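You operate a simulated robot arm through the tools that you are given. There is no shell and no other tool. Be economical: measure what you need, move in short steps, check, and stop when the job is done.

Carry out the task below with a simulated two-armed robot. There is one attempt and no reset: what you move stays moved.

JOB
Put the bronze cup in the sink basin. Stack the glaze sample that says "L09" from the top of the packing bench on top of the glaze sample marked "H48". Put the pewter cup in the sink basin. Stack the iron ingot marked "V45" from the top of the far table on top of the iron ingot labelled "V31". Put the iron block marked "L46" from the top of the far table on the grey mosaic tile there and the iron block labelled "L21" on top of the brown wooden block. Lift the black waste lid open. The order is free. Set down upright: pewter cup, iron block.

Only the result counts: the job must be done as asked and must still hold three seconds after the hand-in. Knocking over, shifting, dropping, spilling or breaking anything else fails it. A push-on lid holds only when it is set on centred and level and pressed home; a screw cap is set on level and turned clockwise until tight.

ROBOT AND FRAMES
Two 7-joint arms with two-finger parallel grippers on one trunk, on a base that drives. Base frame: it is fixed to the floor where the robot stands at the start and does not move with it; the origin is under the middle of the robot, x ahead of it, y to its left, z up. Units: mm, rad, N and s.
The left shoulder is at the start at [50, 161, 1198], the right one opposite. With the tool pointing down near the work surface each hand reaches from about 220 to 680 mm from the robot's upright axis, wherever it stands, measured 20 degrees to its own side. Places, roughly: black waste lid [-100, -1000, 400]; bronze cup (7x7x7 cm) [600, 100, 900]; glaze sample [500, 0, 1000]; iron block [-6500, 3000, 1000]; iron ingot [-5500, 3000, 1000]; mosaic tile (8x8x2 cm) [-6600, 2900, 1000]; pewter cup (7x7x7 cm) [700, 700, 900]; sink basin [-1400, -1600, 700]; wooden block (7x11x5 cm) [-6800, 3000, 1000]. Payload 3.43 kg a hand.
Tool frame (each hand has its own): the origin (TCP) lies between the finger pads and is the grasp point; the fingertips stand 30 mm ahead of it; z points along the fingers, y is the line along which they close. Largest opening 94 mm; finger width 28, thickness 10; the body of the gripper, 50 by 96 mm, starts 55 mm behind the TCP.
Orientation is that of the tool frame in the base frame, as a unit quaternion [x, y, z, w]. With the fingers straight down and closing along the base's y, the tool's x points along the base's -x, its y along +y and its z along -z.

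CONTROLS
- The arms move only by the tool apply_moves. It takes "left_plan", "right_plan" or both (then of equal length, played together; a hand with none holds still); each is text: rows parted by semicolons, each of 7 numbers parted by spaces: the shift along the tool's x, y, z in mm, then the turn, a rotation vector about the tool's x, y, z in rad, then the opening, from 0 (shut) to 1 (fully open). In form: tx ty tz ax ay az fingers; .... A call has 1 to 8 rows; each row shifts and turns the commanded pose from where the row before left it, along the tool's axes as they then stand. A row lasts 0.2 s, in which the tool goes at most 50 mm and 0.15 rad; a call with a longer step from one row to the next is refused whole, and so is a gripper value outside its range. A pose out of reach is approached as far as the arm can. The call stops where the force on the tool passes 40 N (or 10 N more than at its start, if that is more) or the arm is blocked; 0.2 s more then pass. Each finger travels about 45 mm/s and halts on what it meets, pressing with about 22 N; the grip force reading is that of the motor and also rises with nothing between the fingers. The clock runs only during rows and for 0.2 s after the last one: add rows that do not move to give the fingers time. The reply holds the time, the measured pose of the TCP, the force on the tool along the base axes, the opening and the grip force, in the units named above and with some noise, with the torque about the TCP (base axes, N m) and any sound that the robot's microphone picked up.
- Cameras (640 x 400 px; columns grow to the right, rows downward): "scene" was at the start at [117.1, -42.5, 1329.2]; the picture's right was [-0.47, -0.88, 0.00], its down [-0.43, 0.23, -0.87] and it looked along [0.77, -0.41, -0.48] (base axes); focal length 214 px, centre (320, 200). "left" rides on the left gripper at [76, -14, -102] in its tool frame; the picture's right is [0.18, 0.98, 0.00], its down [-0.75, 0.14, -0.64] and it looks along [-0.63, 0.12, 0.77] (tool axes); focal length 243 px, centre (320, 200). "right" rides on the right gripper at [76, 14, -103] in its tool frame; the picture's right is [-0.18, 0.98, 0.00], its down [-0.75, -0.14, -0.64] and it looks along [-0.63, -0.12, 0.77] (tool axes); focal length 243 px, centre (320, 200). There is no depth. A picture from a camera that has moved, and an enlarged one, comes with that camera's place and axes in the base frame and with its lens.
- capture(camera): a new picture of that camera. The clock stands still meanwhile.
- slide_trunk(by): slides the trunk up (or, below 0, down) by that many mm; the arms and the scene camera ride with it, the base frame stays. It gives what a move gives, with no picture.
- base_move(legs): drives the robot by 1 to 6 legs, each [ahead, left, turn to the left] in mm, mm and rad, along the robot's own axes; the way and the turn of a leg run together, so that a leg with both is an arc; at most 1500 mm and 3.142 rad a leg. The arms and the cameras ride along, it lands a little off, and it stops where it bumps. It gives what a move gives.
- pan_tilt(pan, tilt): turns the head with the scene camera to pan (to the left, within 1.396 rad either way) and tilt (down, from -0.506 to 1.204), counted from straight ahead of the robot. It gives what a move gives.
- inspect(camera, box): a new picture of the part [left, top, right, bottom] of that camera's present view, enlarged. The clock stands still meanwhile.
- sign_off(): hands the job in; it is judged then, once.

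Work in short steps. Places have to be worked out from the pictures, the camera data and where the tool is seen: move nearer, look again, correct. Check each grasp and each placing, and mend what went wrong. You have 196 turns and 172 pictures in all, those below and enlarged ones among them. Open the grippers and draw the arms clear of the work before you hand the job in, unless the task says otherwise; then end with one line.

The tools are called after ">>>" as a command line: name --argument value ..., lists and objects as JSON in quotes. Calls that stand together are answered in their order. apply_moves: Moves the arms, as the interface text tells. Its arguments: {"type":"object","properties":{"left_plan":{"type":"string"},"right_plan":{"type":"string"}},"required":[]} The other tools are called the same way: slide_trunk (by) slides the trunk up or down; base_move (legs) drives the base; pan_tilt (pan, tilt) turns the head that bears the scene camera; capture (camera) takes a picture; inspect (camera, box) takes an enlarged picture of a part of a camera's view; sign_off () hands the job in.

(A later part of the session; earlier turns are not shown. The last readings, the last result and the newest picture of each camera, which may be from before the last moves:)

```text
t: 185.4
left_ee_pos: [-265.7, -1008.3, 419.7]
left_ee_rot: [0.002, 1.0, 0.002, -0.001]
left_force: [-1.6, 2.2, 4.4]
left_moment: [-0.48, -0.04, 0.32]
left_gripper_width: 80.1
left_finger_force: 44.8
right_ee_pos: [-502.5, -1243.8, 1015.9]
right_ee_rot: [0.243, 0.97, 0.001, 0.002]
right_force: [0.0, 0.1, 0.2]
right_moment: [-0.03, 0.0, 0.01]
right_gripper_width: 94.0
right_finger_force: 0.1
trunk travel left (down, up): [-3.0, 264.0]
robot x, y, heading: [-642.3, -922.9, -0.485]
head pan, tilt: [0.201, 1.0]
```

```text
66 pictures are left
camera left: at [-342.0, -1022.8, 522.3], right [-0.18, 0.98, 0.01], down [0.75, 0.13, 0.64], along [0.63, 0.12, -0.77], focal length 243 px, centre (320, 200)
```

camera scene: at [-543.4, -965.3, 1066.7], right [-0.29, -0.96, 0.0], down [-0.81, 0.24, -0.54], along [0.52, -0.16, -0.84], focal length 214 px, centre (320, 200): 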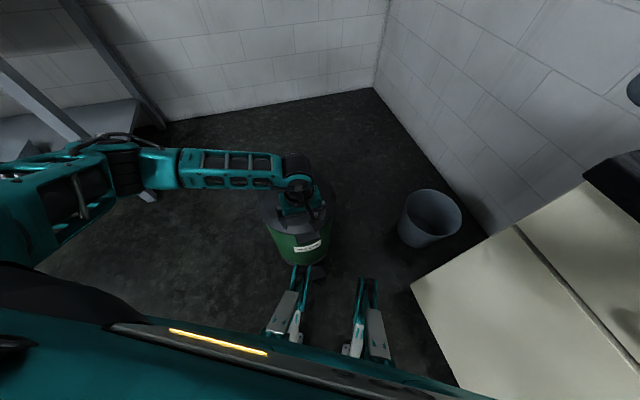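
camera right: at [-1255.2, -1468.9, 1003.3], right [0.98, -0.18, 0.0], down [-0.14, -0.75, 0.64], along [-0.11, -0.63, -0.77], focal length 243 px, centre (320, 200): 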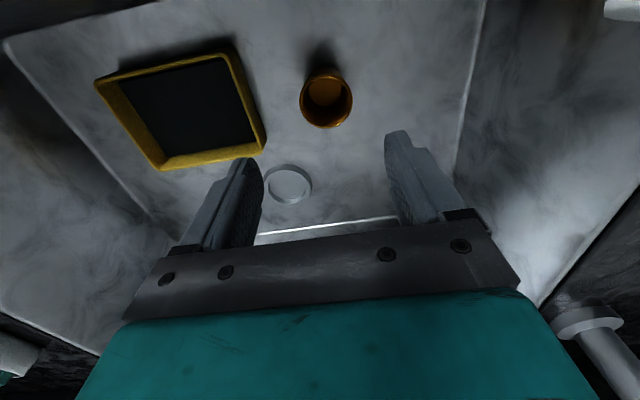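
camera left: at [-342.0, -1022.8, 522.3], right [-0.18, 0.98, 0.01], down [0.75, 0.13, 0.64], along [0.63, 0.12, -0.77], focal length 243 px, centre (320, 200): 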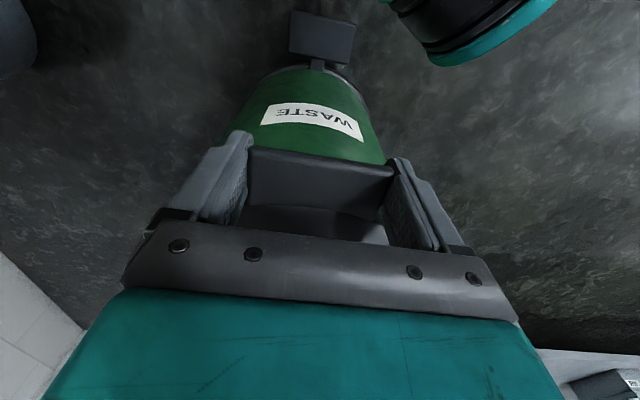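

Pinched at 80 mm. I lift along the arc about the rear hinge to ≈ 24°.

>>> apply_moves --left_plan "-1 0 -21 0 0 0 0; -2 0 -21 0 0 0 0; -4 0 -21 0 0 0 0; -5 0 -21 0 0 0 0; -7 0 -20 0 0 0 0; -8 0 -20 0 0 0 0; 0 0 0 0 0 0 0"

>>> capture --camera "left"

>>> capture --camera "scene"

```text
t: 187.0
left_ee_pos: [-242.2, -1007.5, 537.9]
left_ee_rot: [0.003, 1.0, 0.006, -0.002]
left_force: [-7.1, 5.3, -2.6]
left_moment: [0.41, 1.29, 0.54]
left_gripper_width: 79.6
left_finger_force: 45.1
right_ee_pos: [-502.3, -1243.8, 1016.0]
right_ee_rot: [0.243, 0.97, 0.002, 0.001]
right_force: [0.6, -0.1, -0.1]
right_moment: [0.01, -0.01, 0.02]
right_gripper_width: 93.9
right_finger_force: 0.1
trunk travel left (down, up): [-3.0, 264.0]
robot x, y, heading: [-647.9, -926.5, -0.494]
head pan, tilt: [0.201, 1.0]
```

```text
65 pictures are left
camera left: at [-316.9, -1023.3, 642.6], right [-0.18, 0.98, 0.01], down [0.76, 0.13, 0.64], along [0.63, 0.12, -0.77], focal length 243 px, centre (320, 200)
```

left: 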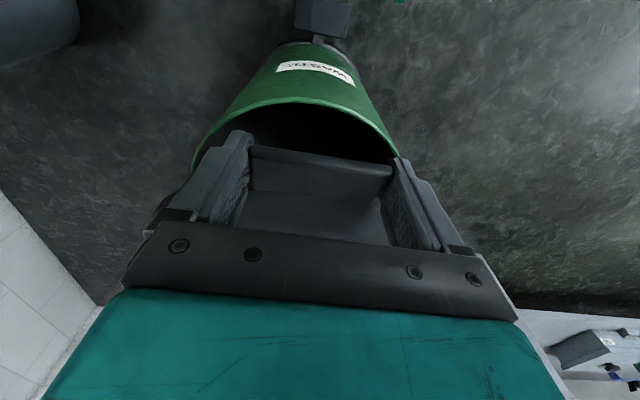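

```text
64 pictures are left
camera scene: at [-543.4, -965.0, 1066.7], right [-0.29, -0.96, 0.0], down [-0.81, 0.24, -0.54], along [0.52, -0.16, -0.84], focal length 214 px, centre (320, 200)
```

scene: 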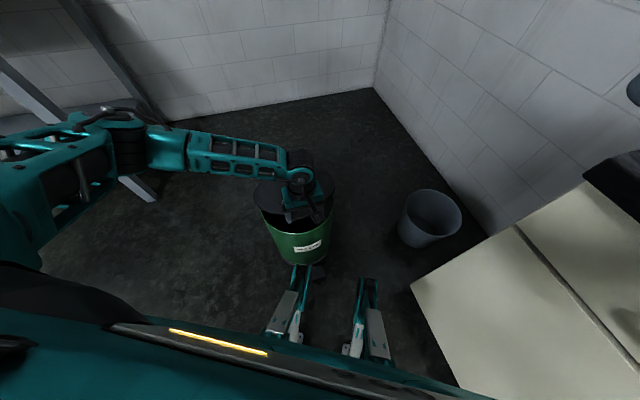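

The lid is rising properly, with small forces. I continue along the arc to ≈ 53°.

>>> apply_moves --left_plan "-13 0 -30 0 0 0 0; -16 0 -28 0 0 0 0; -19 0 -26 0 0 0 0; -22 0 -24 0 0 0 0; -25 0 -21 0 0 0 0; 0 0 0 0 0 0 0"

>>> capture --camera "left"

>>> capture --camera "scene"

```text
t: 188.4
left_ee_pos: [-143.8, -1007.6, 668.3]
left_ee_rot: [0.003, 1.0, 0.003, 0.0]
left_force: [5.1, 4.4, -12.2]
left_moment: [-0.96, 0.73, -0.18]
left_gripper_width: 79.3
left_finger_force: 45.0
right_ee_pos: [-501.3, -1243.0, 1015.5]
right_ee_rot: [0.243, 0.97, 0.001, 0.001]
right_force: [0.5, 0.3, -0.2]
right_moment: [0.01, -0.03, -0.02]
right_gripper_width: 94.1
right_finger_force: 0.1
trunk travel left (down, up): [-3.0, 264.0]
robot x, y, heading: [-644.6, -925.2, -0.494]
head pan, tilt: [0.201, 1.0]
```

```text
63 pictures are left
camera left: at [-218.8, -1022.8, 772.0], right [-0.18, 0.98, 0.01], down [0.75, 0.13, 0.64], along [0.63, 0.12, -0.77], focal length 243 px, centre (320, 200)
```

left: 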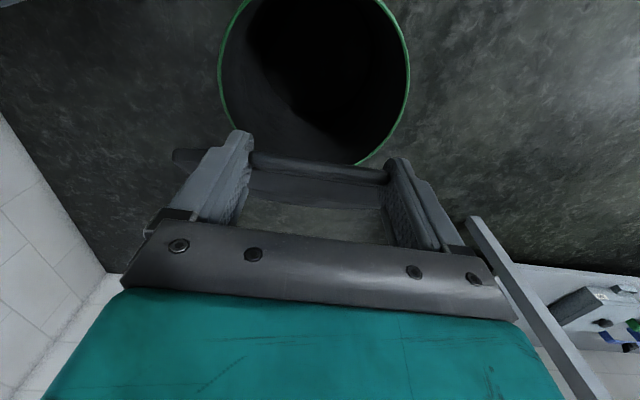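

```text
62 pictures are left
camera scene: at [-542.2, -965.1, 1066.5], right [-0.29, -0.96, 0.0], down [-0.81, 0.24, -0.54], along [0.52, -0.16, -0.84], focal length 214 px, centre (320, 200)
```

scene: 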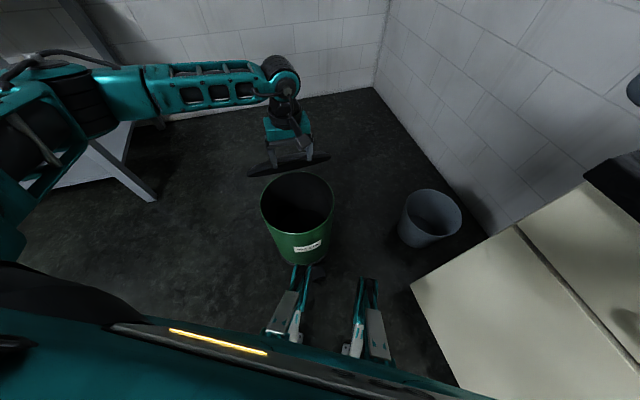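

≈ 54° now, forces small. Onward to ≈ 75°.

>>> apply_moves --left_plan "-27 0 -18 0 0 0 0; -29 0 -14 0 0 0 0; -30 0 -11 0 0 0 0; 0 0 0 0 0 0 0"

>>> capture --camera "scene"

```text
t: 189.4
left_ee_pos: [-57.1, -1006.9, 713.8]
left_ee_rot: [0.001, 1.0, 0.004, -0.001]
left_force: [-6.4, 26.6, 5.8]
left_moment: [-0.67, 1.15, 0.27]
left_gripper_width: 79.5
left_finger_force: 44.8
right_ee_pos: [-502.4, -1242.4, 1017.3]
right_ee_rot: [0.243, 0.97, 0.001, 0.002]
right_force: [1.3, 0.4, 0.6]
right_moment: [0.03, -0.02, 0.01]
right_gripper_width: 94.2
right_finger_force: 0.0
trunk travel left (down, up): [-3.0, 264.0]
robot x, y, heading: [-639.1, -926.3, -0.494]
head pan, tilt: [0.201, 1.0]
```

```text
61 pictures are left
camera scene: at [-544.0, -963.7, 1067.0], right [-0.29, -0.96, 0.0], down [-0.81, 0.24, -0.54], along [0.52, -0.16, -0.84], focal length 214 px, centre (320, 200)
```

scene: 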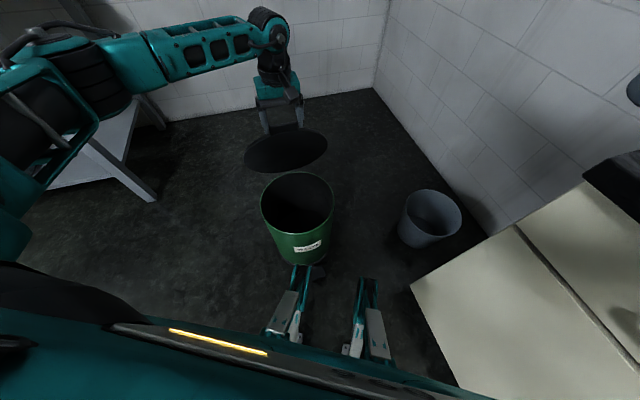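

≈ 72°. A sideways load appears (+y), so I yield 4 mm that way and continue.

>>> apply_moves --left_plan "0 4 0 0 0 0 0; -20 1 -5 0 0 0 0; -20 1 -4 0 0 0 0; -20 1 -2 0 0 0 0; 0 0 0 0 0 0 0"

>>> capture --camera "scene"

```text
t: 190.6
left_ee_pos: [0.7, -1007.7, 724.0]
left_ee_rot: [0.005, 1.0, -0.001, 0.0]
left_force: [-4.5, -20.6, 4.2]
left_moment: [0.14, 1.1, 0.86]
left_gripper_width: 79.9
left_finger_force: 45.1
right_ee_pos: [-503.4, -1245.5, 1015.8]
right_ee_rot: [0.242, 0.97, 0.003, 0.002]
right_force: [-0.5, 0.3, -0.4]
right_moment: [0.03, 0.0, 0.04]
right_gripper_width: 94.3
right_finger_force: 0.1
trunk travel left (down, up): [-3.0, 264.0]
robot x, y, heading: [-641.1, -925.0, -0.492]
head pan, tilt: [0.201, 1.0]
```

```text
60 pictures are left
camera scene: at [-544.0, -966.8, 1066.7], right [-0.29, -0.96, 0.0], down [-0.81, 0.24, -0.54], along [0.52, -0.15, -0.84], focal length 214 px, centre (320, 200)
```

scene: 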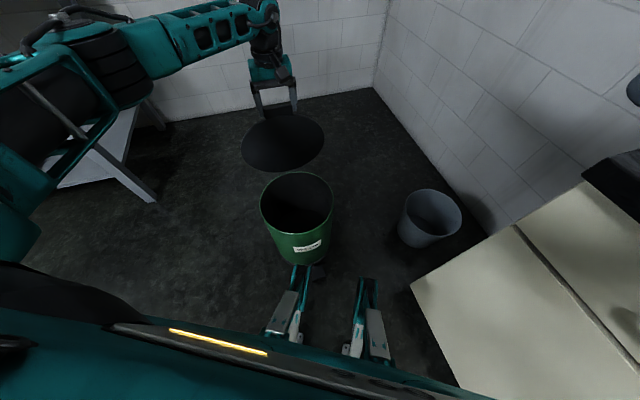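

≈ 82° and still within reach. I rebalance sideways and push on past vertical.

>>> apply_moves --left_plan "0 -3 0 0 0 0 0; -18 0 -1 0 0 0 0; -18 0 0 0 0 0 0; -18 0 1 0 0 0 0; -15 0 2 0 0 0 0; 0 0 0 0 0 0 0"

>>> capture --camera "scene"

>>> capture --camera "left"

```text
t: 192.0
left_ee_pos: [45.6, -1008.9, 725.6]
left_ee_rot: [0.008, 1.0, 0.0, 0.001]
left_force: [-1.2, -27.5, 16.5]
left_moment: [-0.27, 0.58, 0.18]
left_gripper_width: 79.7
left_finger_force: 45.1
left hand out of reach, approached as far as the arm can: row 4, 5
right_ee_pos: [-503.8, -1246.2, 1014.8]
right_ee_rot: [0.243, 0.97, 0.002, 0.002]
right_force: [0.5, -0.3, 0.1]
right_moment: [-0.02, 0.02, -0.02]
right_gripper_width: 93.8
right_finger_force: 0.0
trunk travel left (down, up): [-3.0, 264.0]
robot x, y, heading: [-641.6, -925.6, -0.494]
head pan, tilt: [0.201, 1.0]
```

```text
59 pictures are left
camera scene: at [-544.9, -966.8, 1066.9], right [-0.29, -0.96, 0.0], down [-0.8, 0.24, -0.54], along [0.52, -0.15, -0.84], focal length 214 px, centre (320, 200)
```

scene: 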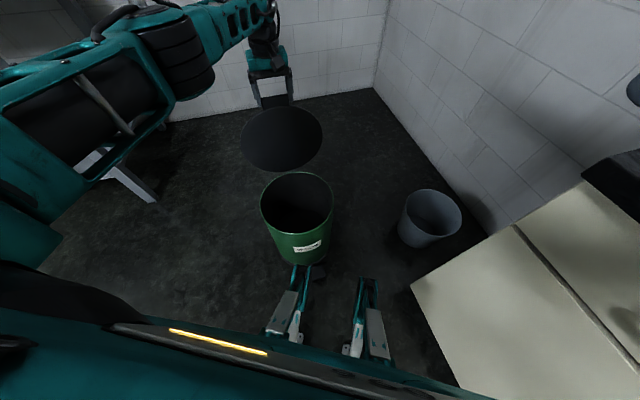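

```text
58 pictures are left
camera left: at [-30.7, -1021.3, 829.2], right [-0.17, 0.99, 0.0], down [0.75, 0.13, 0.64], along [0.63, 0.11, -0.77], focal length 243 px, centre (320, 200)
```

left: 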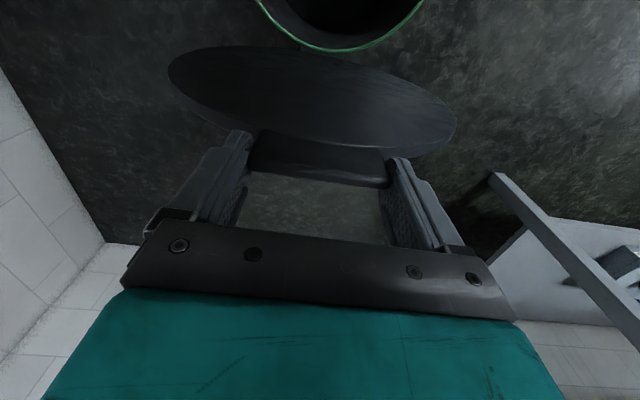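

About 90° now, at the arm's limit. I tilt the tool forward 0.45 rad to gain reach and push further back.

>>> apply_moves --left_plan "0 -3 0 0 -0.1 0 0; 0 0 0 0 -0.12 0 0; 0 0 0 0 -0.12 0 0; 0 0 0 0 -0.12 0 0; -17 0 9 0 0 0 0; -17 0 10 0 0 0 0; -17 0 11 0 0 0 0; 0 0 0 0 0 0 0"

>>> capture --camera "left"

>>> capture --camera "scene"

```text
t: 193.5
left_ee_pos: [79.1, -1008.4, 717.7]
left_ee_rot: [0.001, 0.976, 0.005, 0.217]
left_force: [-19.0, 6.2, 10.3]
left_moment: [-0.13, -0.55, 0.45]
left_gripper_width: 80.0
left_finger_force: 44.9
right_ee_pos: [-503.9, -1243.0, 1016.9]
right_ee_rot: [0.241, 0.97, 0.001, 0.003]
right_force: [1.2, 0.5, -0.4]
right_moment: [0.03, 0.0, -0.01]
right_gripper_width: 93.9
right_finger_force: 0.1
trunk travel left (down, up): [-3.0, 264.0]
robot x, y, heading: [-642.2, -925.7, -0.489]
head pan, tilt: [0.201, 1.0]
stopped in row 7 (left hand): the force on the tool passed its limit (the readings are from after the stop); the commanded pose is now the measured one
```

```text
57 pictures are left
camera left: at [-34.1, -1023.1, 780.2], right [-0.17, 0.98, -0.07], down [0.41, 0.13, 0.9], along [0.9, 0.12, -0.43], focal length 243 px, centre (320, 200)
```

left: 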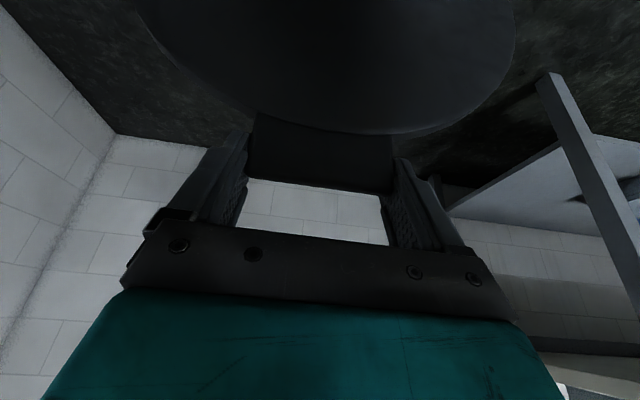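

```text
56 pictures are left
camera scene: at [-546.0, -964.4, 1067.2], right [-0.29, -0.96, 0.0], down [-0.81, 0.24, -0.54], along [0.52, -0.15, -0.84], focal length 214 px, centre (320, 200)
```

scene: 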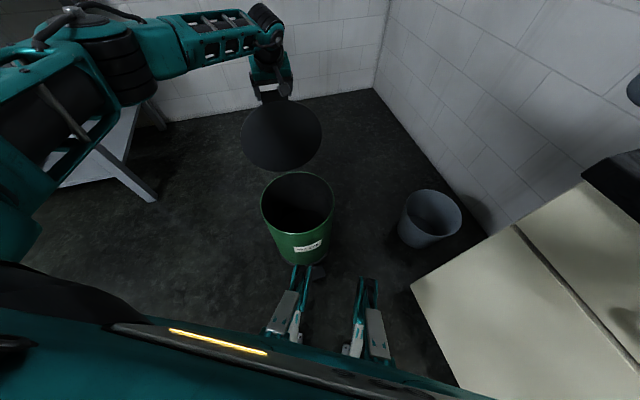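

The lid now stops at ≈ 97°: its end stop. I open the fingers and see whether it stays.

>>> apply_moves --left_plan "0 0 0 0 0 0 1; 0 0 0 0 0 0 1; 0 0 0 0 0 0 1; -10 0 -14 0 0 0 1; -10 0 -14 0 0 0 1; 0 0 0 0 0 0 1"

>>> capture --camera "left"

>>> capture --camera "scene"

```text
t: 194.9
left_ee_pos: [85.8, -1009.2, 749.8]
left_ee_rot: [0.002, 0.976, 0.006, 0.216]
left_force: [0.6, -0.2, -0.7]
left_moment: [0.04, 0.0, 0.0]
left_gripper_width: 93.8
left_finger_force: 0.1
right_ee_pos: [-503.4, -1243.3, 1015.9]
right_ee_rot: [0.242, 0.97, 0.002, 0.001]
right_force: [-0.5, -1.0, -0.6]
right_moment: [0.01, 0.02, 0.02]
right_gripper_width: 94.1
right_finger_force: 0.1
trunk travel left (down, up): [-3.0, 264.0]
robot x, y, heading: [-639.4, -926.3, -0.488]
head pan, tilt: [0.201, 1.0]
```

```text
55 pictures are left
camera left: at [-26.6, -1024.0, 812.2], right [-0.16, 0.98, -0.07], down [0.41, 0.13, 0.9], along [0.9, 0.12, -0.43], focal length 243 px, centre (320, 200)
```

left: 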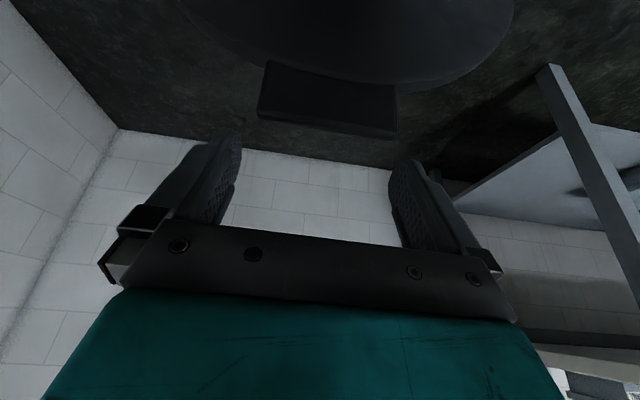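

```text
54 pictures are left
camera scene: at [-543.8, -965.2, 1066.7], right [-0.29, -0.96, 0.0], down [-0.81, 0.24, -0.54], along [0.52, -0.15, -0.84], focal length 214 px, centre (320, 200)
```

scene: 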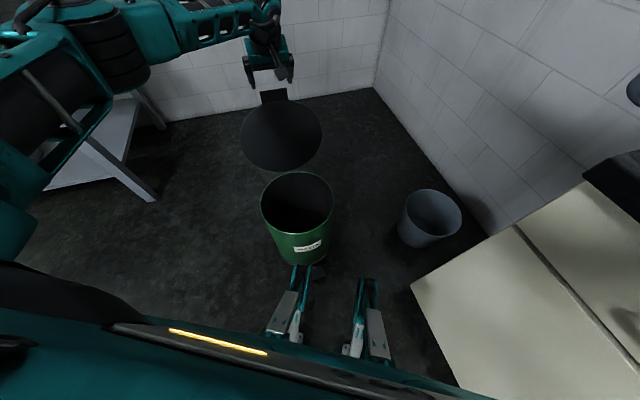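

The lid stays open by itself. I raise the hand well clear, level it, and withdraw.

>>> apply_moves --left_plan "-18 0 -38 0 0 0 1; -18 0 -38 0 0 0 1; -18 0 -38 0 0 0 1; 0 0 0 0 0.15 0 1; 0 0 0 0 0.15 0 1; 20 0 -20 0 0.14 0 1; 45 0 -15 0 0 0 1; 45 5 0 0 0 0 1"

>>> apply_moves --left_plan "45 15 0 0 0 0 1; 45 15 0 0 0 0 1; 45 15 0 0 0 0 1; 35 25 0 0 0 0 1; 0 0 0 0 0 0.12 1; 0 0 0 0 0 0.14 1; 0 0 0 0 0 0.14 1; 0 0 0 0 0 0.1 1"

>>> slide_trunk --by 222

>>> capture --camera "scene"

```text
t: 196.7
left_ee_pos: [-56.0, -987.0, 897.3]
left_ee_rot: [0.0, 1.0, 0.006, -0.002]
left_force: [-0.7, -0.4, 0.2]
left_moment: [0.02, 0.0, -0.01]
left_gripper_width: 93.9
left_finger_force: 0.1
left hand out of reach, approached as far as the arm can: row 5
right_ee_pos: [-503.5, -1242.8, 1016.2]
right_ee_rot: [0.242, 0.97, 0.001, 0.001]
right_force: [-0.3, -0.6, 0.0]
right_moment: [-0.05, -0.03, 0.0]
right_gripper_width: 94.2
right_finger_force: 0.0
trunk travel left (down, up): [-3.0, 264.0]
robot x, y, heading: [-641.9, -924.9, -0.486]
head pan, tilt: [0.201, 1.0]
```

```text
t: 198.5
left_ee_pos: [-227.7, -916.8, 902.1]
left_ee_rot: [0.25, 0.968, 0.005, -0.003]
left_force: [-0.3, 0.0, -0.2]
left_moment: [0.0, 0.0, -0.01]
left_gripper_width: 94.2
left_finger_force: 0.1
right_ee_pos: [-503.2, -1242.6, 1016.4]
right_ee_rot: [0.242, 0.97, 0.001, 0.001]
right_force: [0.2, -0.1, 0.5]
right_moment: [-0.02, 0.01, -0.02]
right_gripper_width: 93.9
right_finger_force: 0.0
trunk travel left (down, up): [-3.0, 264.0]
robot x, y, heading: [-642.4, -926.7, -0.49]
head pan, tilt: [0.201, 1.0]
```

```text
t: 200.8
left_ee_pos: [-229.5, -915.9, 1122.7]
left_ee_rot: [0.249, 0.969, 0.006, -0.004]
left_force: [0.6, 0.1, 0.6]
left_moment: [-0.01, -0.02, 0.0]
left_gripper_width: 93.8
left_finger_force: 0.1
right_ee_pos: [-502.2, -1243.8, 1238.8]
right_ee_rot: [0.241, 0.97, 0.001, 0.001]
right_force: [0.4, -0.3, -0.4]
right_moment: [-0.04, 0.02, 0.02]
right_gripper_width: 94.1
right_finger_force: 0.0
trunk travel left (down, up): [-225.0, 42.0]
robot x, y, heading: [-644.9, -926.6, -0.485]
head pan, tilt: [0.201, 1.0]
```

```text
53 pictures are left
camera scene: at [-543.7, -965.2, 1288.6], right [-0.29, -0.96, 0.0], down [-0.81, 0.24, -0.54], along [0.52, -0.15, -0.84], focal length 214 px, centre (320, 200)
```

scene: 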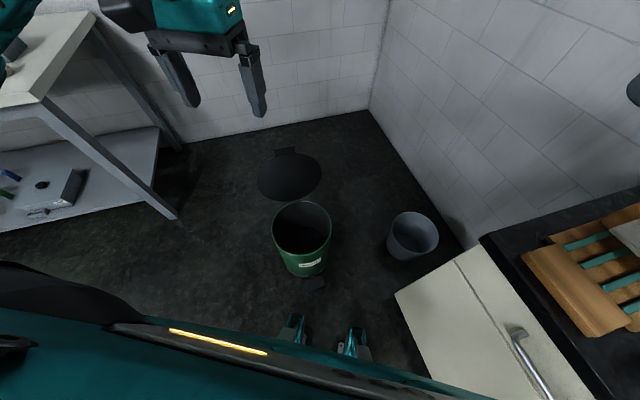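

Lid open and stable. Now toward the far table: I back off, turn around and look along the way.

>>> base_move --legs '[[-400, 0, 0], [0, 0, 3.0]]'

>>> pan_tilt --pan 0.0 --tilt 0.15

>>> capture --camera "scene"

```text
t: 210.4
left_ee_pos: [-1404.3, -699.0, 1123.5]
left_ee_rot: [0.953, -0.304, 0.003, 0.005]
left_force: [-0.1, -0.1, -0.2]
left_moment: [-0.04, -0.01, -0.01]
left_gripper_width: 94.1
left_finger_force: 0.1
right_ee_pos: [-1095.0, -405.9, 1237.3]
right_ee_rot: [0.955, -0.297, -0.002, 0.001]
right_force: [0.4, -0.9, 0.5]
right_moment: [-0.02, -0.01, -0.02]
right_gripper_width: 94.0
right_finger_force: 0.1
trunk travel left (down, up): [-225.0, 42.0]
robot x, y, heading: [-990.4, -737.4, 2.54]
head pan, tilt: [0.201, 1.0]
```

```text
t: 211.6
left_ee_pos: [-1405.3, -699.6, 1123.2]
left_ee_rot: [0.952, -0.305, 0.003, 0.006]
left_force: [0.9, 0.2, 0.7]
left_moment: [0.0, -0.03, 0.01]
left_gripper_width: 94.1
left_finger_force: 0.1
right_ee_pos: [-1095.2, -406.0, 1237.5]
right_ee_rot: [0.955, -0.298, -0.001, 0.001]
right_force: [-0.5, -0.6, -0.5]
right_moment: [-0.01, 0.01, -0.03]
right_gripper_width: 94.0
right_finger_force: 0.1
trunk travel left (down, up): [-225.0, 42.0]
robot x, y, heading: [-992.6, -734.7, 2.535]
head pan, tilt: [0.0, 0.15]
```

```text
52 pictures are left
camera scene: at [-1104.6, -660.9, 1362.1], right [0.57, 0.82, 0.0], down [0.12, -0.09, -0.99], along [-0.81, 0.56, -0.15], focal length 214 px, centre (320, 200)
```

scene: 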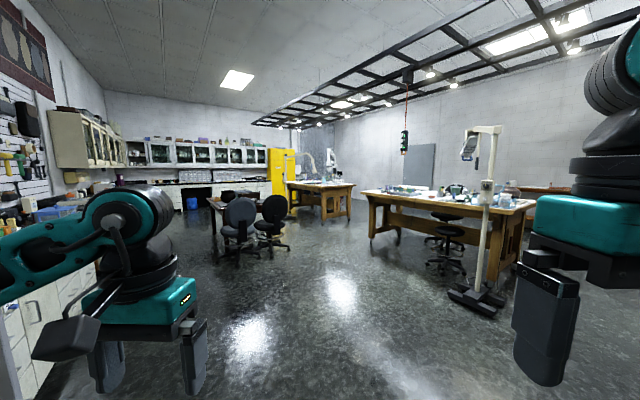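

The far table is the wooden bench by the yellow cabinet. The route between the chairs (≈ (-4080,300)) and the nearer bench is open; I drive 3 m straight ahead.

>>> base_move --legs '[[1500, 0, 0], [1500, 0, 0]]'

>>> pan_tilt --pan 0.0 --tilt 0.3

>>> capture --camera "scene"

```text
t: 225.9
left_ee_pos: [-3862.0, 961.6, 1123.5]
left_ee_rot: [0.958, -0.288, 0.003, 0.005]
left_force: [-0.5, 0.1, -1.1]
left_moment: [0.02, 0.02, 0.05]
left_gripper_width: 93.9
left_finger_force: 0.2
right_ee_pos: [-3560.3, 1265.8, 1237.5]
right_ee_rot: [0.96, -0.28, -0.001, 0.001]
right_force: [-0.6, -0.7, -0.5]
right_moment: [-0.02, 0.01, 0.01]
right_gripper_width: 93.8
right_finger_force: 0.1
trunk travel left (down, up): [-225.0, 42.0]
robot x, y, heading: [-3444.5, 937.8, 2.57]
head pan, tilt: [0.0, 0.15]
```

```text
t: 226.6
left_ee_pos: [-3860.9, 961.4, 1124.0]
left_ee_rot: [0.958, -0.287, 0.003, 0.006]
left_force: [0.2, 0.3, -0.1]
left_moment: [-0.01, -0.05, -0.04]
left_gripper_width: 93.8
left_finger_force: 0.1
right_ee_pos: [-3559.9, 1265.4, 1238.1]
right_ee_rot: [0.959, -0.282, -0.002, 0.0]
right_force: [0.3, -0.5, -0.4]
right_moment: [-0.02, 0.03, 0.02]
right_gripper_width: 94.4
right_finger_force: 0.1
trunk travel left (down, up): [-225.0, 42.0]
robot x, y, heading: [-3447.6, 941.4, 2.57]
head pan, tilt: [0.0, 0.3]
```

```text
51 pictures are left
camera scene: at [-3561.9, 1010.7, 1348.2], right [0.54, 0.84, 0.0], down [0.25, -0.16, -0.96], along [-0.8, 0.52, -0.3], focal length 214 px, centre (320, 200)
```

scene: 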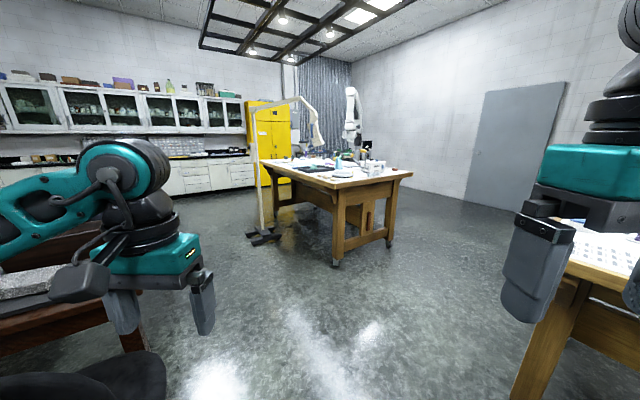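

Table end is at x ≈ -5100, spanning y ≈ 2200–3150; the items at y ≈ 3000 are nearest its north edge, so I'll go around through the gap between the two benches and work from the north.

>>> base_move --legs '[[1235, -105, 0], [0, 0, -1.0]]'

>>> pan_tilt --pan 0.5 --tilt 0.35

>>> capture --camera "scene"

```text
t: 235.3
left_ee_pos: [-4624.6, 2025.9, 1123.4]
left_ee_rot: [0.709, -0.706, 0.0, 0.006]
left_force: [-0.8, 0.1, 0.1]
left_moment: [0.03, 0.02, 0.03]
left_gripper_width: 93.8
left_finger_force: 0.1
right_ee_pos: [-4205.6, 1945.7, 1237.7]
right_ee_rot: [0.713, -0.701, -0.001, 0.001]
right_force: [-1.1, -1.2, -0.9]
right_moment: [-0.02, -0.04, -0.02]
right_gripper_width: 94.2
right_finger_force: 0.0
trunk travel left (down, up): [-225.0, 42.0]
robot x, y, heading: [-4414.2, 1669.0, 1.588]
head pan, tilt: [0.0, 0.3]
```

```text
t: 236.3
left_ee_pos: [-4624.5, 2027.4, 1123.5]
left_ee_rot: [0.708, -0.706, 0.0, 0.006]
left_force: [0.8, 0.6, 0.4]
left_moment: [0.01, 0.01, -0.01]
left_gripper_width: 94.3
left_finger_force: 0.1
right_ee_pos: [-4205.6, 1945.2, 1237.4]
right_ee_rot: [0.713, -0.701, -0.002, 0.001]
right_force: [0.1, 0.2, 0.9]
right_moment: [0.0, -0.02, 0.0]
right_gripper_width: 94.0
right_finger_force: 0.1
trunk travel left (down, up): [-225.0, 42.0]
robot x, y, heading: [-4416.5, 1665.8, 1.584]
head pan, tilt: [0.499, 0.351]
```

```text
50 pictures are left
camera scene: at [-4463.4, 1790.1, 1343.5], right [0.87, 0.49, 0.0], down [0.17, -0.3, -0.94], along [-0.46, 0.82, -0.34], focal length 214 px, centre (320, 200)
```

scene: 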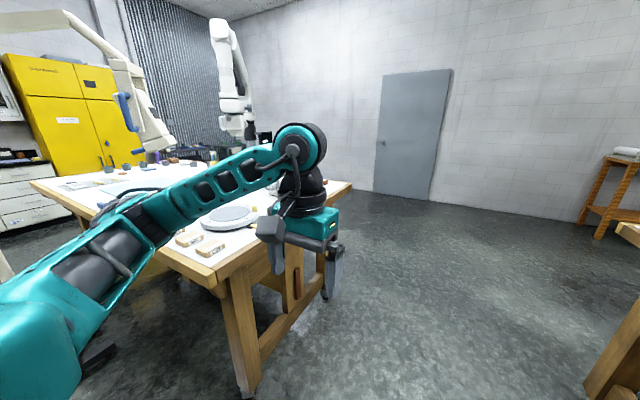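

Table: east edge x ≈ -4970, y 2080–3097. I drive north past its end, then west along the north side.

>>> base_move --legs '[[1050, 0, 0], [1050, 0, 0], [0, 0, 1.57], [950, 0, 0], [0, 0, 1.57]]'

>>> pan_tilt --pan 0.0 --tilt 0.6

>>> capture --camera "scene"

```text
t: 259.0
left_ee_pos: [-5174.3, 3387.5, 1124.4]
left_ee_rot: [0.665, 0.747, 0.005, 0.0]
left_force: [0.9, 0.1, -0.2]
left_moment: [0.0, 0.01, -0.02]
left_gripper_width: 93.9
left_finger_force: 0.1
right_ee_pos: [-5600.8, 3419.9, 1237.9]
right_ee_rot: [0.66, 0.751, 0.0, 0.001]
right_force: [0.0, 0.8, 0.3]
right_moment: [-0.02, -0.01, 0.0]
right_gripper_width: 94.0
right_finger_force: 0.1
trunk travel left (down, up): [-225.0, 42.0]
robot x, y, heading: [-5422.6, 3715.3, -1.446]
head pan, tilt: [0.499, 0.351]
```

```text
t: 259.9
left_ee_pos: [-5175.3, 3386.9, 1123.7]
left_ee_rot: [0.665, 0.747, 0.005, -0.001]
left_force: [-0.3, 1.0, 0.2]
left_moment: [-0.01, 0.02, -0.02]
left_gripper_width: 93.8
left_finger_force: 0.0
right_ee_pos: [-5599.1, 3420.4, 1239.5]
right_ee_rot: [0.66, 0.751, 0.0, 0.002]
right_force: [0.0, 1.4, 0.1]
right_moment: [0.02, 0.0, 0.01]
right_gripper_width: 93.9
right_finger_force: 0.2
trunk travel left (down, up): [-225.0, 42.0]
robot x, y, heading: [-5425.5, 3716.6, -1.444]
head pan, tilt: [0.0, 0.6]
```

```text
49 pictures are left
camera scene: at [-5409.8, 3591.1, 1320.7], right [-0.99, -0.13, 0.0], down [-0.07, 0.56, -0.83], along [0.11, -0.82, -0.56], focal length 214 px, centre (320, 200)
```

scene: 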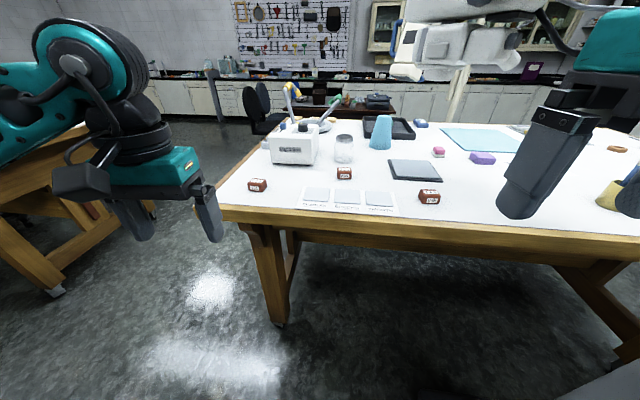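

Three dark-red ingots are in view. I enlarge to read their labels.

>>> inspect --camera "scene" --box '[230, 150, 460, 220]'

```text
2.78 times, centred on (345, 185) of scene
camera zoom: at [-5409.8, 3591.1, 1320.7], right [-0.99, -0.13, 0.0], down [-0.07, 0.56, -0.83], along [0.11, -0.82, -0.56], focal length 597 px, centre (250, 242)
```

zoom: 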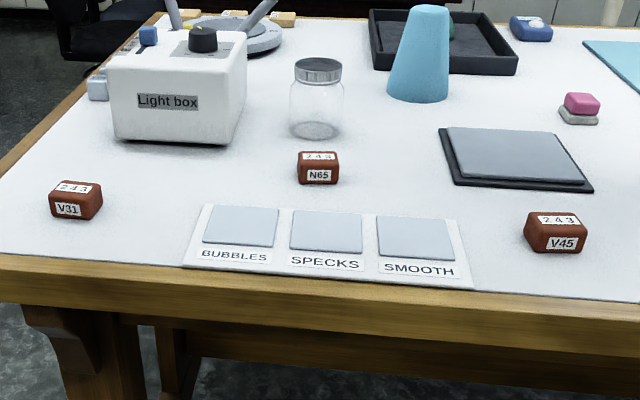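

V45 is at ≈ (-5690,2960), V31 at ≈ (-5100,2970). I drive so that V45 lies before the left arm.

>>> base_move --legs '[[0, 0, -0.127], [255, -375, 0]]'

>>> pan_tilt --pan 0.1 --tilt 0.8

>>> capture --camera "scene"

>>> capture --camera "left"

```text
t: 262.2
left_ee_pos: [-5382.8, 3261.9, 1123.9]
left_ee_rot: [0.715, 0.699, 0.004, -0.001]
left_force: [1.2, 0.2, -0.4]
left_moment: [-0.03, 0.02, 0.0]
left_gripper_width: 93.9
left_finger_force: 0.2
right_ee_pos: [-5799.2, 3354.3, 1237.3]
right_ee_rot: [0.711, 0.703, 0.001, 0.002]
right_force: [-0.6, 0.5, 1.1]
right_moment: [-0.02, -0.01, 0.0]
right_gripper_width: 93.8
right_finger_force: 0.0
trunk travel left (down, up): [-225.0, 42.0]
robot x, y, heading: [-5585.5, 3620.7, -1.58]
head pan, tilt: [0.0, 0.6]
stopped in leg 2: the robot was blocked; the commanded pose is now the measured one
```

```text
t: 262.9
left_ee_pos: [-5384.5, 3259.8, 1121.5]
left_ee_rot: [0.715, 0.699, 0.006, 0.0]
left_force: [-0.1, 0.3, -0.3]
left_moment: [0.04, 0.01, -0.01]
left_gripper_width: 93.8
left_finger_force: 0.0
right_ee_pos: [-5800.7, 3351.3, 1237.3]
right_ee_rot: [0.711, 0.703, 0.002, 0.002]
right_force: [0.5, 0.1, -0.1]
right_moment: [-0.02, 0.01, 0.02]
right_gripper_width: 94.0
right_finger_force: 0.2
trunk travel left (down, up): [-225.0, 42.0]
robot x, y, heading: [-5582.6, 3620.0, -1.578]
head pan, tilt: [0.099, 0.799]
```

```text
47 pictures are left
camera scene: at [-5580.3, 3502.9, 1303.9], right [-1.0, -0.09, 0.0], down [-0.06, 0.71, -0.7], along [0.06, -0.69, -0.72], focal length 214 px, centre (320, 200)
```

scene: 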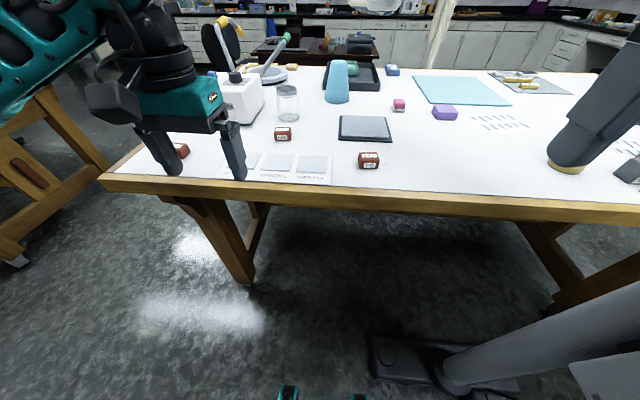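

```text
46 pictures are left
camera left: at [-5397.6, 3335.3, 1227.2], right [0.99, 0.16, 0.01], down [0.12, -0.76, 0.64], along [0.11, -0.63, -0.77], focal length 243 px, centre (320, 200)
```

left: 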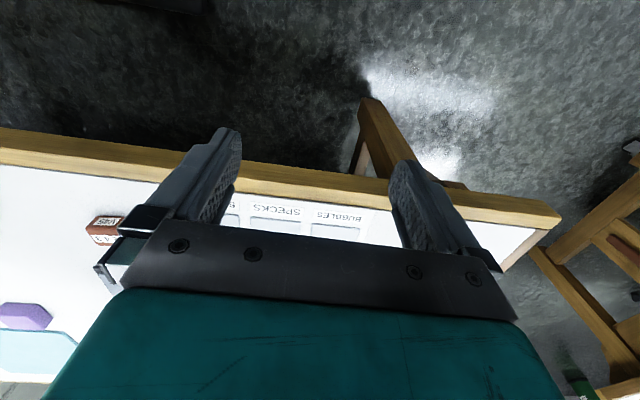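

The base met a floor stand on the right (base ≈ x -5824…-6000, y ≈ 3350). V45 triangulates to ≈ (-5677,2985), top near z 950. I sidestep left and then go ahead, keeping away from that stand.

>>> base_move --legs '[[0, 80, 0], [130, 0, 0]]'

>>> apply_moves --left_plan "0 -45 0 0 0 0 1; 0 -45 0 0 0 0 1; 0 -45 0 0 0 0 1; 0 -45 0 0 0 0 1; 0 -45 0 0 0 0 1; 0 -45 0 0 0 0 1; 0 0 0 0 0 0 1"

>>> capture --camera "left"

```text
t: 264.9
left_ee_pos: [-5302.2, 3130.6, 1122.2]
left_ee_rot: [0.717, 0.697, 0.006, -0.001]
left_force: [0.3, -0.8, 0.7]
left_moment: [0.01, 0.01, -0.02]
left_gripper_width: 93.9
left_finger_force: 0.2
right_ee_pos: [-5718.1, 3224.5, 1237.7]
right_ee_rot: [0.713, 0.701, 0.002, 0.001]
right_force: [-0.3, 0.8, 0.1]
right_moment: [-0.01, -0.02, 0.04]
right_gripper_width: 94.2
right_finger_force: 0.0
trunk travel left (down, up): [-225.0, 42.0]
robot x, y, heading: [-5499.6, 3492.8, -1.581]
head pan, tilt: [0.099, 0.799]
```

```text
t: 266.5
left_ee_pos: [-5574.0, 3137.5, 1123.2]
left_ee_rot: [0.717, 0.697, 0.005, 0.0]
left_force: [0.1, -0.2, 0.8]
left_moment: [0.01, 0.02, 0.01]
left_gripper_width: 94.3
left_finger_force: 0.1
right_ee_pos: [-5717.5, 3224.1, 1236.7]
right_ee_rot: [0.713, 0.701, 0.004, 0.001]
right_force: [-0.1, -0.2, 0.4]
right_moment: [-0.01, -0.05, 0.01]
right_gripper_width: 94.1
right_finger_force: 0.0
trunk travel left (down, up): [-225.0, 42.0]
robot x, y, heading: [-5499.6, 3496.4, -1.59]
head pan, tilt: [0.099, 0.799]
```

```text
45 pictures are left
camera left: at [-5586.9, 3212.6, 1226.9], right [0.99, 0.16, 0.01], down [0.12, -0.76, 0.64], along [0.11, -0.63, -0.77], focal length 243 px, centre (320, 200)
```

left: 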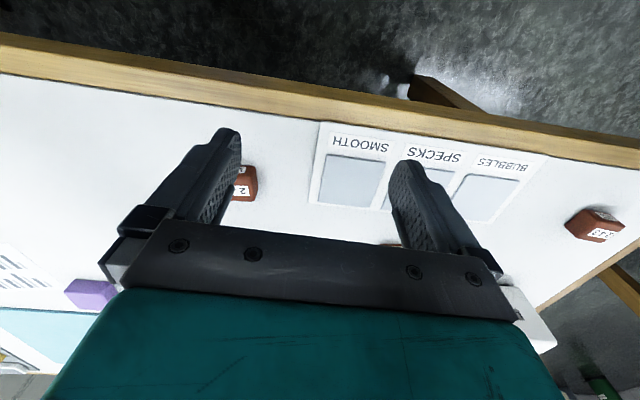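

Both V45 and V31 are visible. I pull the right hand back a little and bring the left over V45.

>>> apply_moves --left_plan "-36 -20 15 0 0 0 1; -36 -20 15 0 0 0 1; -36 -20 15 0 0 0 1; -36 -20 15 0 0 0 1; 0 0 0 0 0 0 1" --right_plan "30 0 0 0 0 0 1; 30 0 0 0 0 0 1; 20 0 0 0 0 0 1; 0 0 0 0 0 0 1; 0 0 0 0 0 0 1"

>>> inspect --camera "left" --box '[200, 50, 440, 200]'

```text
t: 267.7
left_ee_pos: [-5651.0, 3006.1, 1065.1]
left_ee_rot: [0.717, 0.697, 0.005, -0.001]
left_force: [0.7, -0.3, 0.3]
left_moment: [0.03, -0.03, -0.01]
left_gripper_width: 93.9
left_finger_force: 0.0
left hand out of reach, approached as far as the arm can: row 4
right_ee_pos: [-5715.3, 3304.9, 1237.6]
right_ee_rot: [0.713, 0.701, 0.002, 0.002]
right_force: [0.2, -0.7, 0.4]
right_moment: [0.01, -0.01, 0.02]
right_gripper_width: 94.1
right_finger_force: 0.0
trunk travel left (down, up): [-225.0, 42.0]
robot x, y, heading: [-5500.6, 3493.6, -1.586]
head pan, tilt: [0.099, 0.799]
```

```text
2.67 times, centred on (320, 125) of left
camera zoom: at [-5663.7, 3080.7, 1169.1], right [0.99, 0.15, 0.01], down [0.11, -0.76, 0.64], along [0.11, -0.63, -0.77], focal length 647 px, centre (320, 400)
```

zoom: 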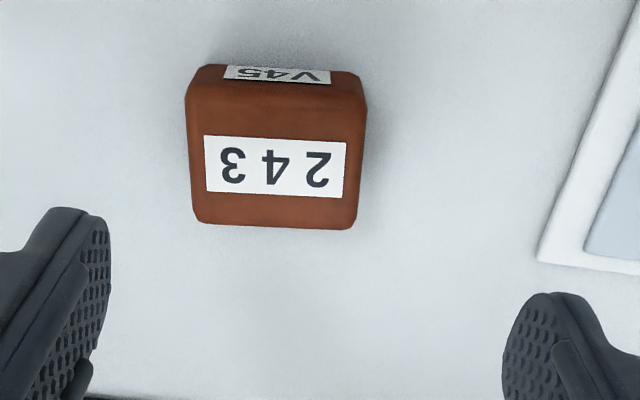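

V45's top centre ≈ (-5663,3001), yaw ≈ +0.1, ≈ 56×41 mm. I'm at the inward reach limit, so I bring the base 60 mm nearer, and align the tool.

>>> base_move --legs '[[60, -20, 0]]'

>>> apply_moves --left_plan "40 0 0 0 0 -0.13 1; 12 5 30 0 0 0 1; 0 0 0 0 0 0 1"

>>> inspect --camera "left" --box '[200, 50, 440, 200]'

```text
t: 268.5
left_ee_pos: [-5653.3, 3004.3, 1064.6]
left_ee_rot: [0.719, 0.695, 0.005, -0.001]
left_force: [0.6, -0.3, -0.4]
left_moment: [0.0, 0.0, 0.01]
left_gripper_width: 94.1
left_finger_force: 0.1
right_ee_pos: [-5715.6, 3303.7, 1236.9]
right_ee_rot: [0.716, 0.698, 0.003, 0.001]
right_force: [-0.9, 1.3, -0.3]
right_moment: [0.0, 0.02, -0.01]
right_gripper_width: 93.9
right_finger_force: 0.0
trunk travel left (down, up): [-225.0, 42.0]
robot x, y, heading: [-5500.1, 3492.6, -1.597]
head pan, tilt: [0.099, 0.799]
stopped in leg 1: the robot was blocked; the commanded pose is now the measured one
```

```text
t: 269.3
left_ee_pos: [-5647.7, 3057.5, 1034.7]
left_ee_rot: [0.673, 0.739, 0.005, 0.0]
left_force: [-0.9, -0.3, -0.4]
left_moment: [0.03, 0.04, -0.03]
left_gripper_width: 94.4
left_finger_force: 0.0
right_ee_pos: [-5716.3, 3303.6, 1237.5]
right_ee_rot: [0.716, 0.698, 0.002, 0.002]
right_force: [0.1, -0.8, -0.2]
right_moment: [-0.02, -0.04, -0.01]
right_gripper_width: 94.0
right_finger_force: 0.2
trunk travel left (down, up): [-225.0, 42.0]
robot x, y, heading: [-5498.3, 3493.9, -1.596]
head pan, tilt: [0.099, 0.799]
```

```text
2.67 times, centred on (320, 125) of left
camera zoom: at [-5669.6, 3130.9, 1138.6], right [0.96, 0.28, 0.01], down [0.21, -0.74, 0.64], along [0.18, -0.61, -0.77], focal length 647 px, centre (320, 400)
```

zoom: 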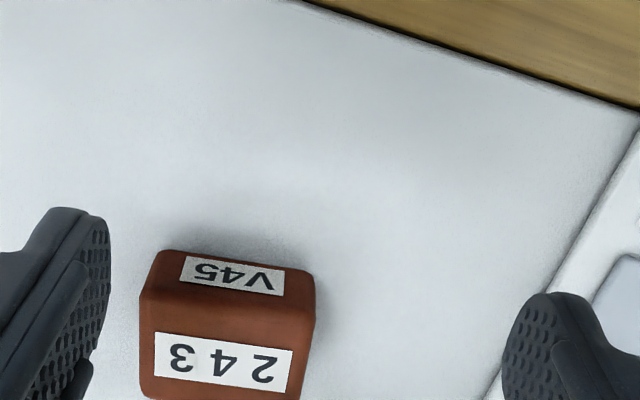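

The base is blocked there (right elbow beside the stand's pole). Turning right 0.25 rad swings that elbow away and brings V45 in front of the left arm.

>>> base_move --legs '[[0, 0, -0.25]]'

>>> capture --camera "left"

```text
t: 270.6
left_ee_pos: [-5749.7, 3107.2, 1034.3]
left_ee_rot: [0.759, 0.651, 0.006, 0.001]
left_force: [-1.0, 0.0, -0.1]
left_moment: [-0.03, 0.02, 0.02]
left_gripper_width: 94.0
left_finger_force: 0.1
right_ee_pos: [-5754.7, 3362.9, 1237.3]
right_ee_rot: [0.797, 0.603, 0.002, 0.002]
right_force: [-0.1, -0.7, -0.3]
right_moment: [0.0, -0.01, 0.0]
right_gripper_width: 93.7
right_finger_force: 0.0
trunk travel left (down, up): [-225.0, 42.0]
robot x, y, heading: [-5498.5, 3491.3, -1.851]
head pan, tilt: [0.099, 0.799]
```

```text
42 pictures are left
camera left: at [-5753.5, 3183.9, 1138.7], right [1.0, 0.03, 0.01], down [0.02, -0.77, 0.64], along [0.03, -0.64, -0.77], focal length 243 px, centre (320, 200)
```

left: 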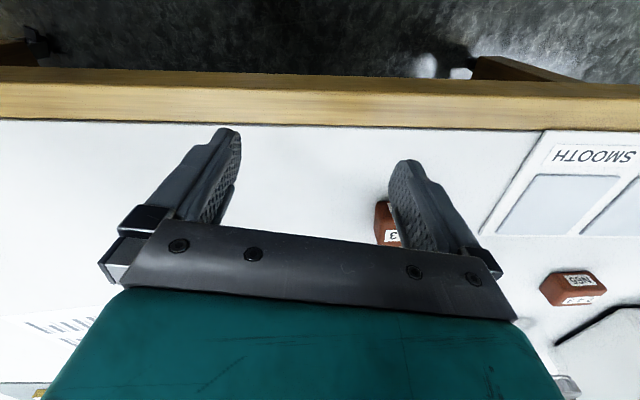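

I move over V45 and align the yaw.

>>> apply_moves --left_plan "-30 34 0 0 0 0 1; -30 34 0 0 0 0 1; -31 34 0 0 0 0 1; 0 0 0 0 0 -0.125 1; 0 0 0 0 0 -0.125 1; 0 0 0 0 0 0 1"

>>> inspect --camera "left" --box '[200, 50, 440, 200]'

```text
t: 272.0
left_ee_pos: [-5663.4, 3003.5, 1036.0]
left_ee_rot: [0.672, 0.74, 0.006, 0.002]
left_force: [0.1, 0.3, 0.2]
left_moment: [-0.02, 0.02, 0.02]
left_gripper_width: 94.3
left_finger_force: 0.0
right_ee_pos: [-5754.4, 3362.6, 1237.5]
right_ee_rot: [0.797, 0.604, 0.003, 0.001]
right_force: [0.5, -0.2, -0.1]
right_moment: [-0.02, 0.01, -0.02]
right_gripper_width: 94.1
right_finger_force: 0.0
trunk travel left (down, up): [-225.0, 42.0]
robot x, y, heading: [-5500.9, 3491.2, -1.843]
head pan, tilt: [0.099, 0.799]
```

```text
2.67 times, centred on (320, 125) of left
camera zoom: at [-5685.8, 3076.4, 1137.9], right [0.96, 0.28, 0.01], down [0.21, -0.74, 0.64], along [0.18, -0.61, -0.77], focal length 647 px, centre (320, 400)
```

zoom: 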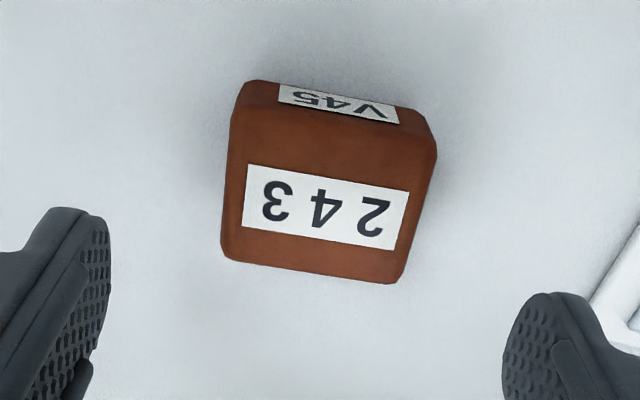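

V45: centre (-5663,3002), top z ≈ 956, yaw ≈ 0.12. I descend, grip and lift a little.

>>> apply_moves --left_plan "1 1 40 0 0 -0.025 1; 0 0 36 0 0 0 1; 0 0 0 0 0 0 0; 0 0 0 0 0 0 0; 0 0 0 0 0 0 0; 0 0 0 0 0 0 0; 0 0 -20 0 0 0 0; 0 0 -40 0 0 0 0"

>>> capture --camera "left"

```text
t: 272.6
left_ee_pos: [-5662.5, 3003.1, 980.1]
left_ee_rot: [0.665, 0.747, 0.001, -0.001]
left_force: [0.2, 7.5, 16.8]
left_moment: [0.28, -0.96, 0.41]
left_gripper_width: 93.4
left_finger_force: 0.1
right_ee_pos: [-5755.2, 3363.2, 1237.2]
right_ee_rot: [0.797, 0.604, 0.003, 0.001]
right_force: [-0.5, 0.0, -0.6]
right_moment: [0.05, -0.05, -0.01]
right_gripper_width: 94.0
right_finger_force: 0.1
trunk travel left (down, up): [-225.0, 42.0]
robot x, y, heading: [-5500.4, 3492.5, -1.844]
head pan, tilt: [0.099, 0.799]
stopped in row 2 (left hand): the force on the tool passed its limit (the readings are from after the stop); the commanded pose is now the measured one
```

```text
40 pictures are left
camera left: at [-5686.3, 3074.7, 1083.8], right [0.95, 0.3, 0.0], down [0.23, -0.73, 0.64], along [0.19, -0.61, -0.77], focal length 243 px, centre (320, 200)
```

left: 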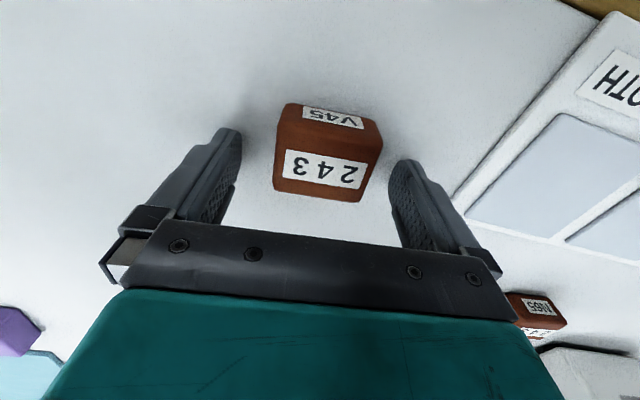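

The fingertips touched the table at z ≈ 950, so the surface is higher: block top ≈ 980 and centre ≈ (-5664,3011). I lift slightly, shift 8 mm, and close.

>>> apply_moves --left_plan "0 0 -5 0 0 0 1; 8 -1 0 0 0 0 1; 0 0 0 0 0 0 0; 0 0 0 0 0 0 0; 0 0 0 0 0 0 0; 0 0 0 0 0 0 0; 0 0 -20 0 0 0 0; 0 0 -40 0 0 0 0"

>>> capture --camera "left"

```text
t: 274.4
left_ee_pos: [-5662.6, 3007.3, 1041.5]
left_ee_rot: [0.664, 0.747, 0.001, -0.001]
left_force: [0.0, -0.4, -3.8]
left_moment: [-0.03, 0.01, 0.0]
left_gripper_width: 49.8
left_finger_force: 21.4
right_ee_pos: [-5754.7, 3362.5, 1237.0]
right_ee_rot: [0.797, 0.604, 0.003, 0.001]
right_force: [0.0, 0.7, -0.3]
right_moment: [0.0, -0.04, 0.02]
right_gripper_width: 93.9
right_finger_force: 0.0
trunk travel left (down, up): [-225.0, 42.0]
robot x, y, heading: [-5498.3, 3492.2, -1.844]
head pan, tilt: [0.099, 0.799]
```

```text
39 pictures are left
camera left: at [-5685.2, 3081.7, 1145.8], right [0.95, 0.3, 0.0], down [0.23, -0.73, 0.64], along [0.19, -0.61, -0.77], focal length 243 px, centre (320, 200)
```

left: 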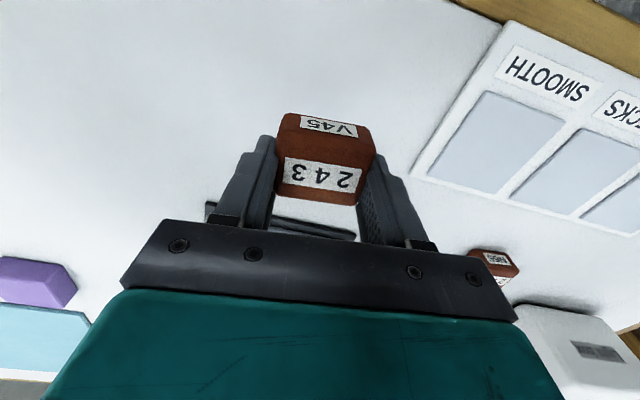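

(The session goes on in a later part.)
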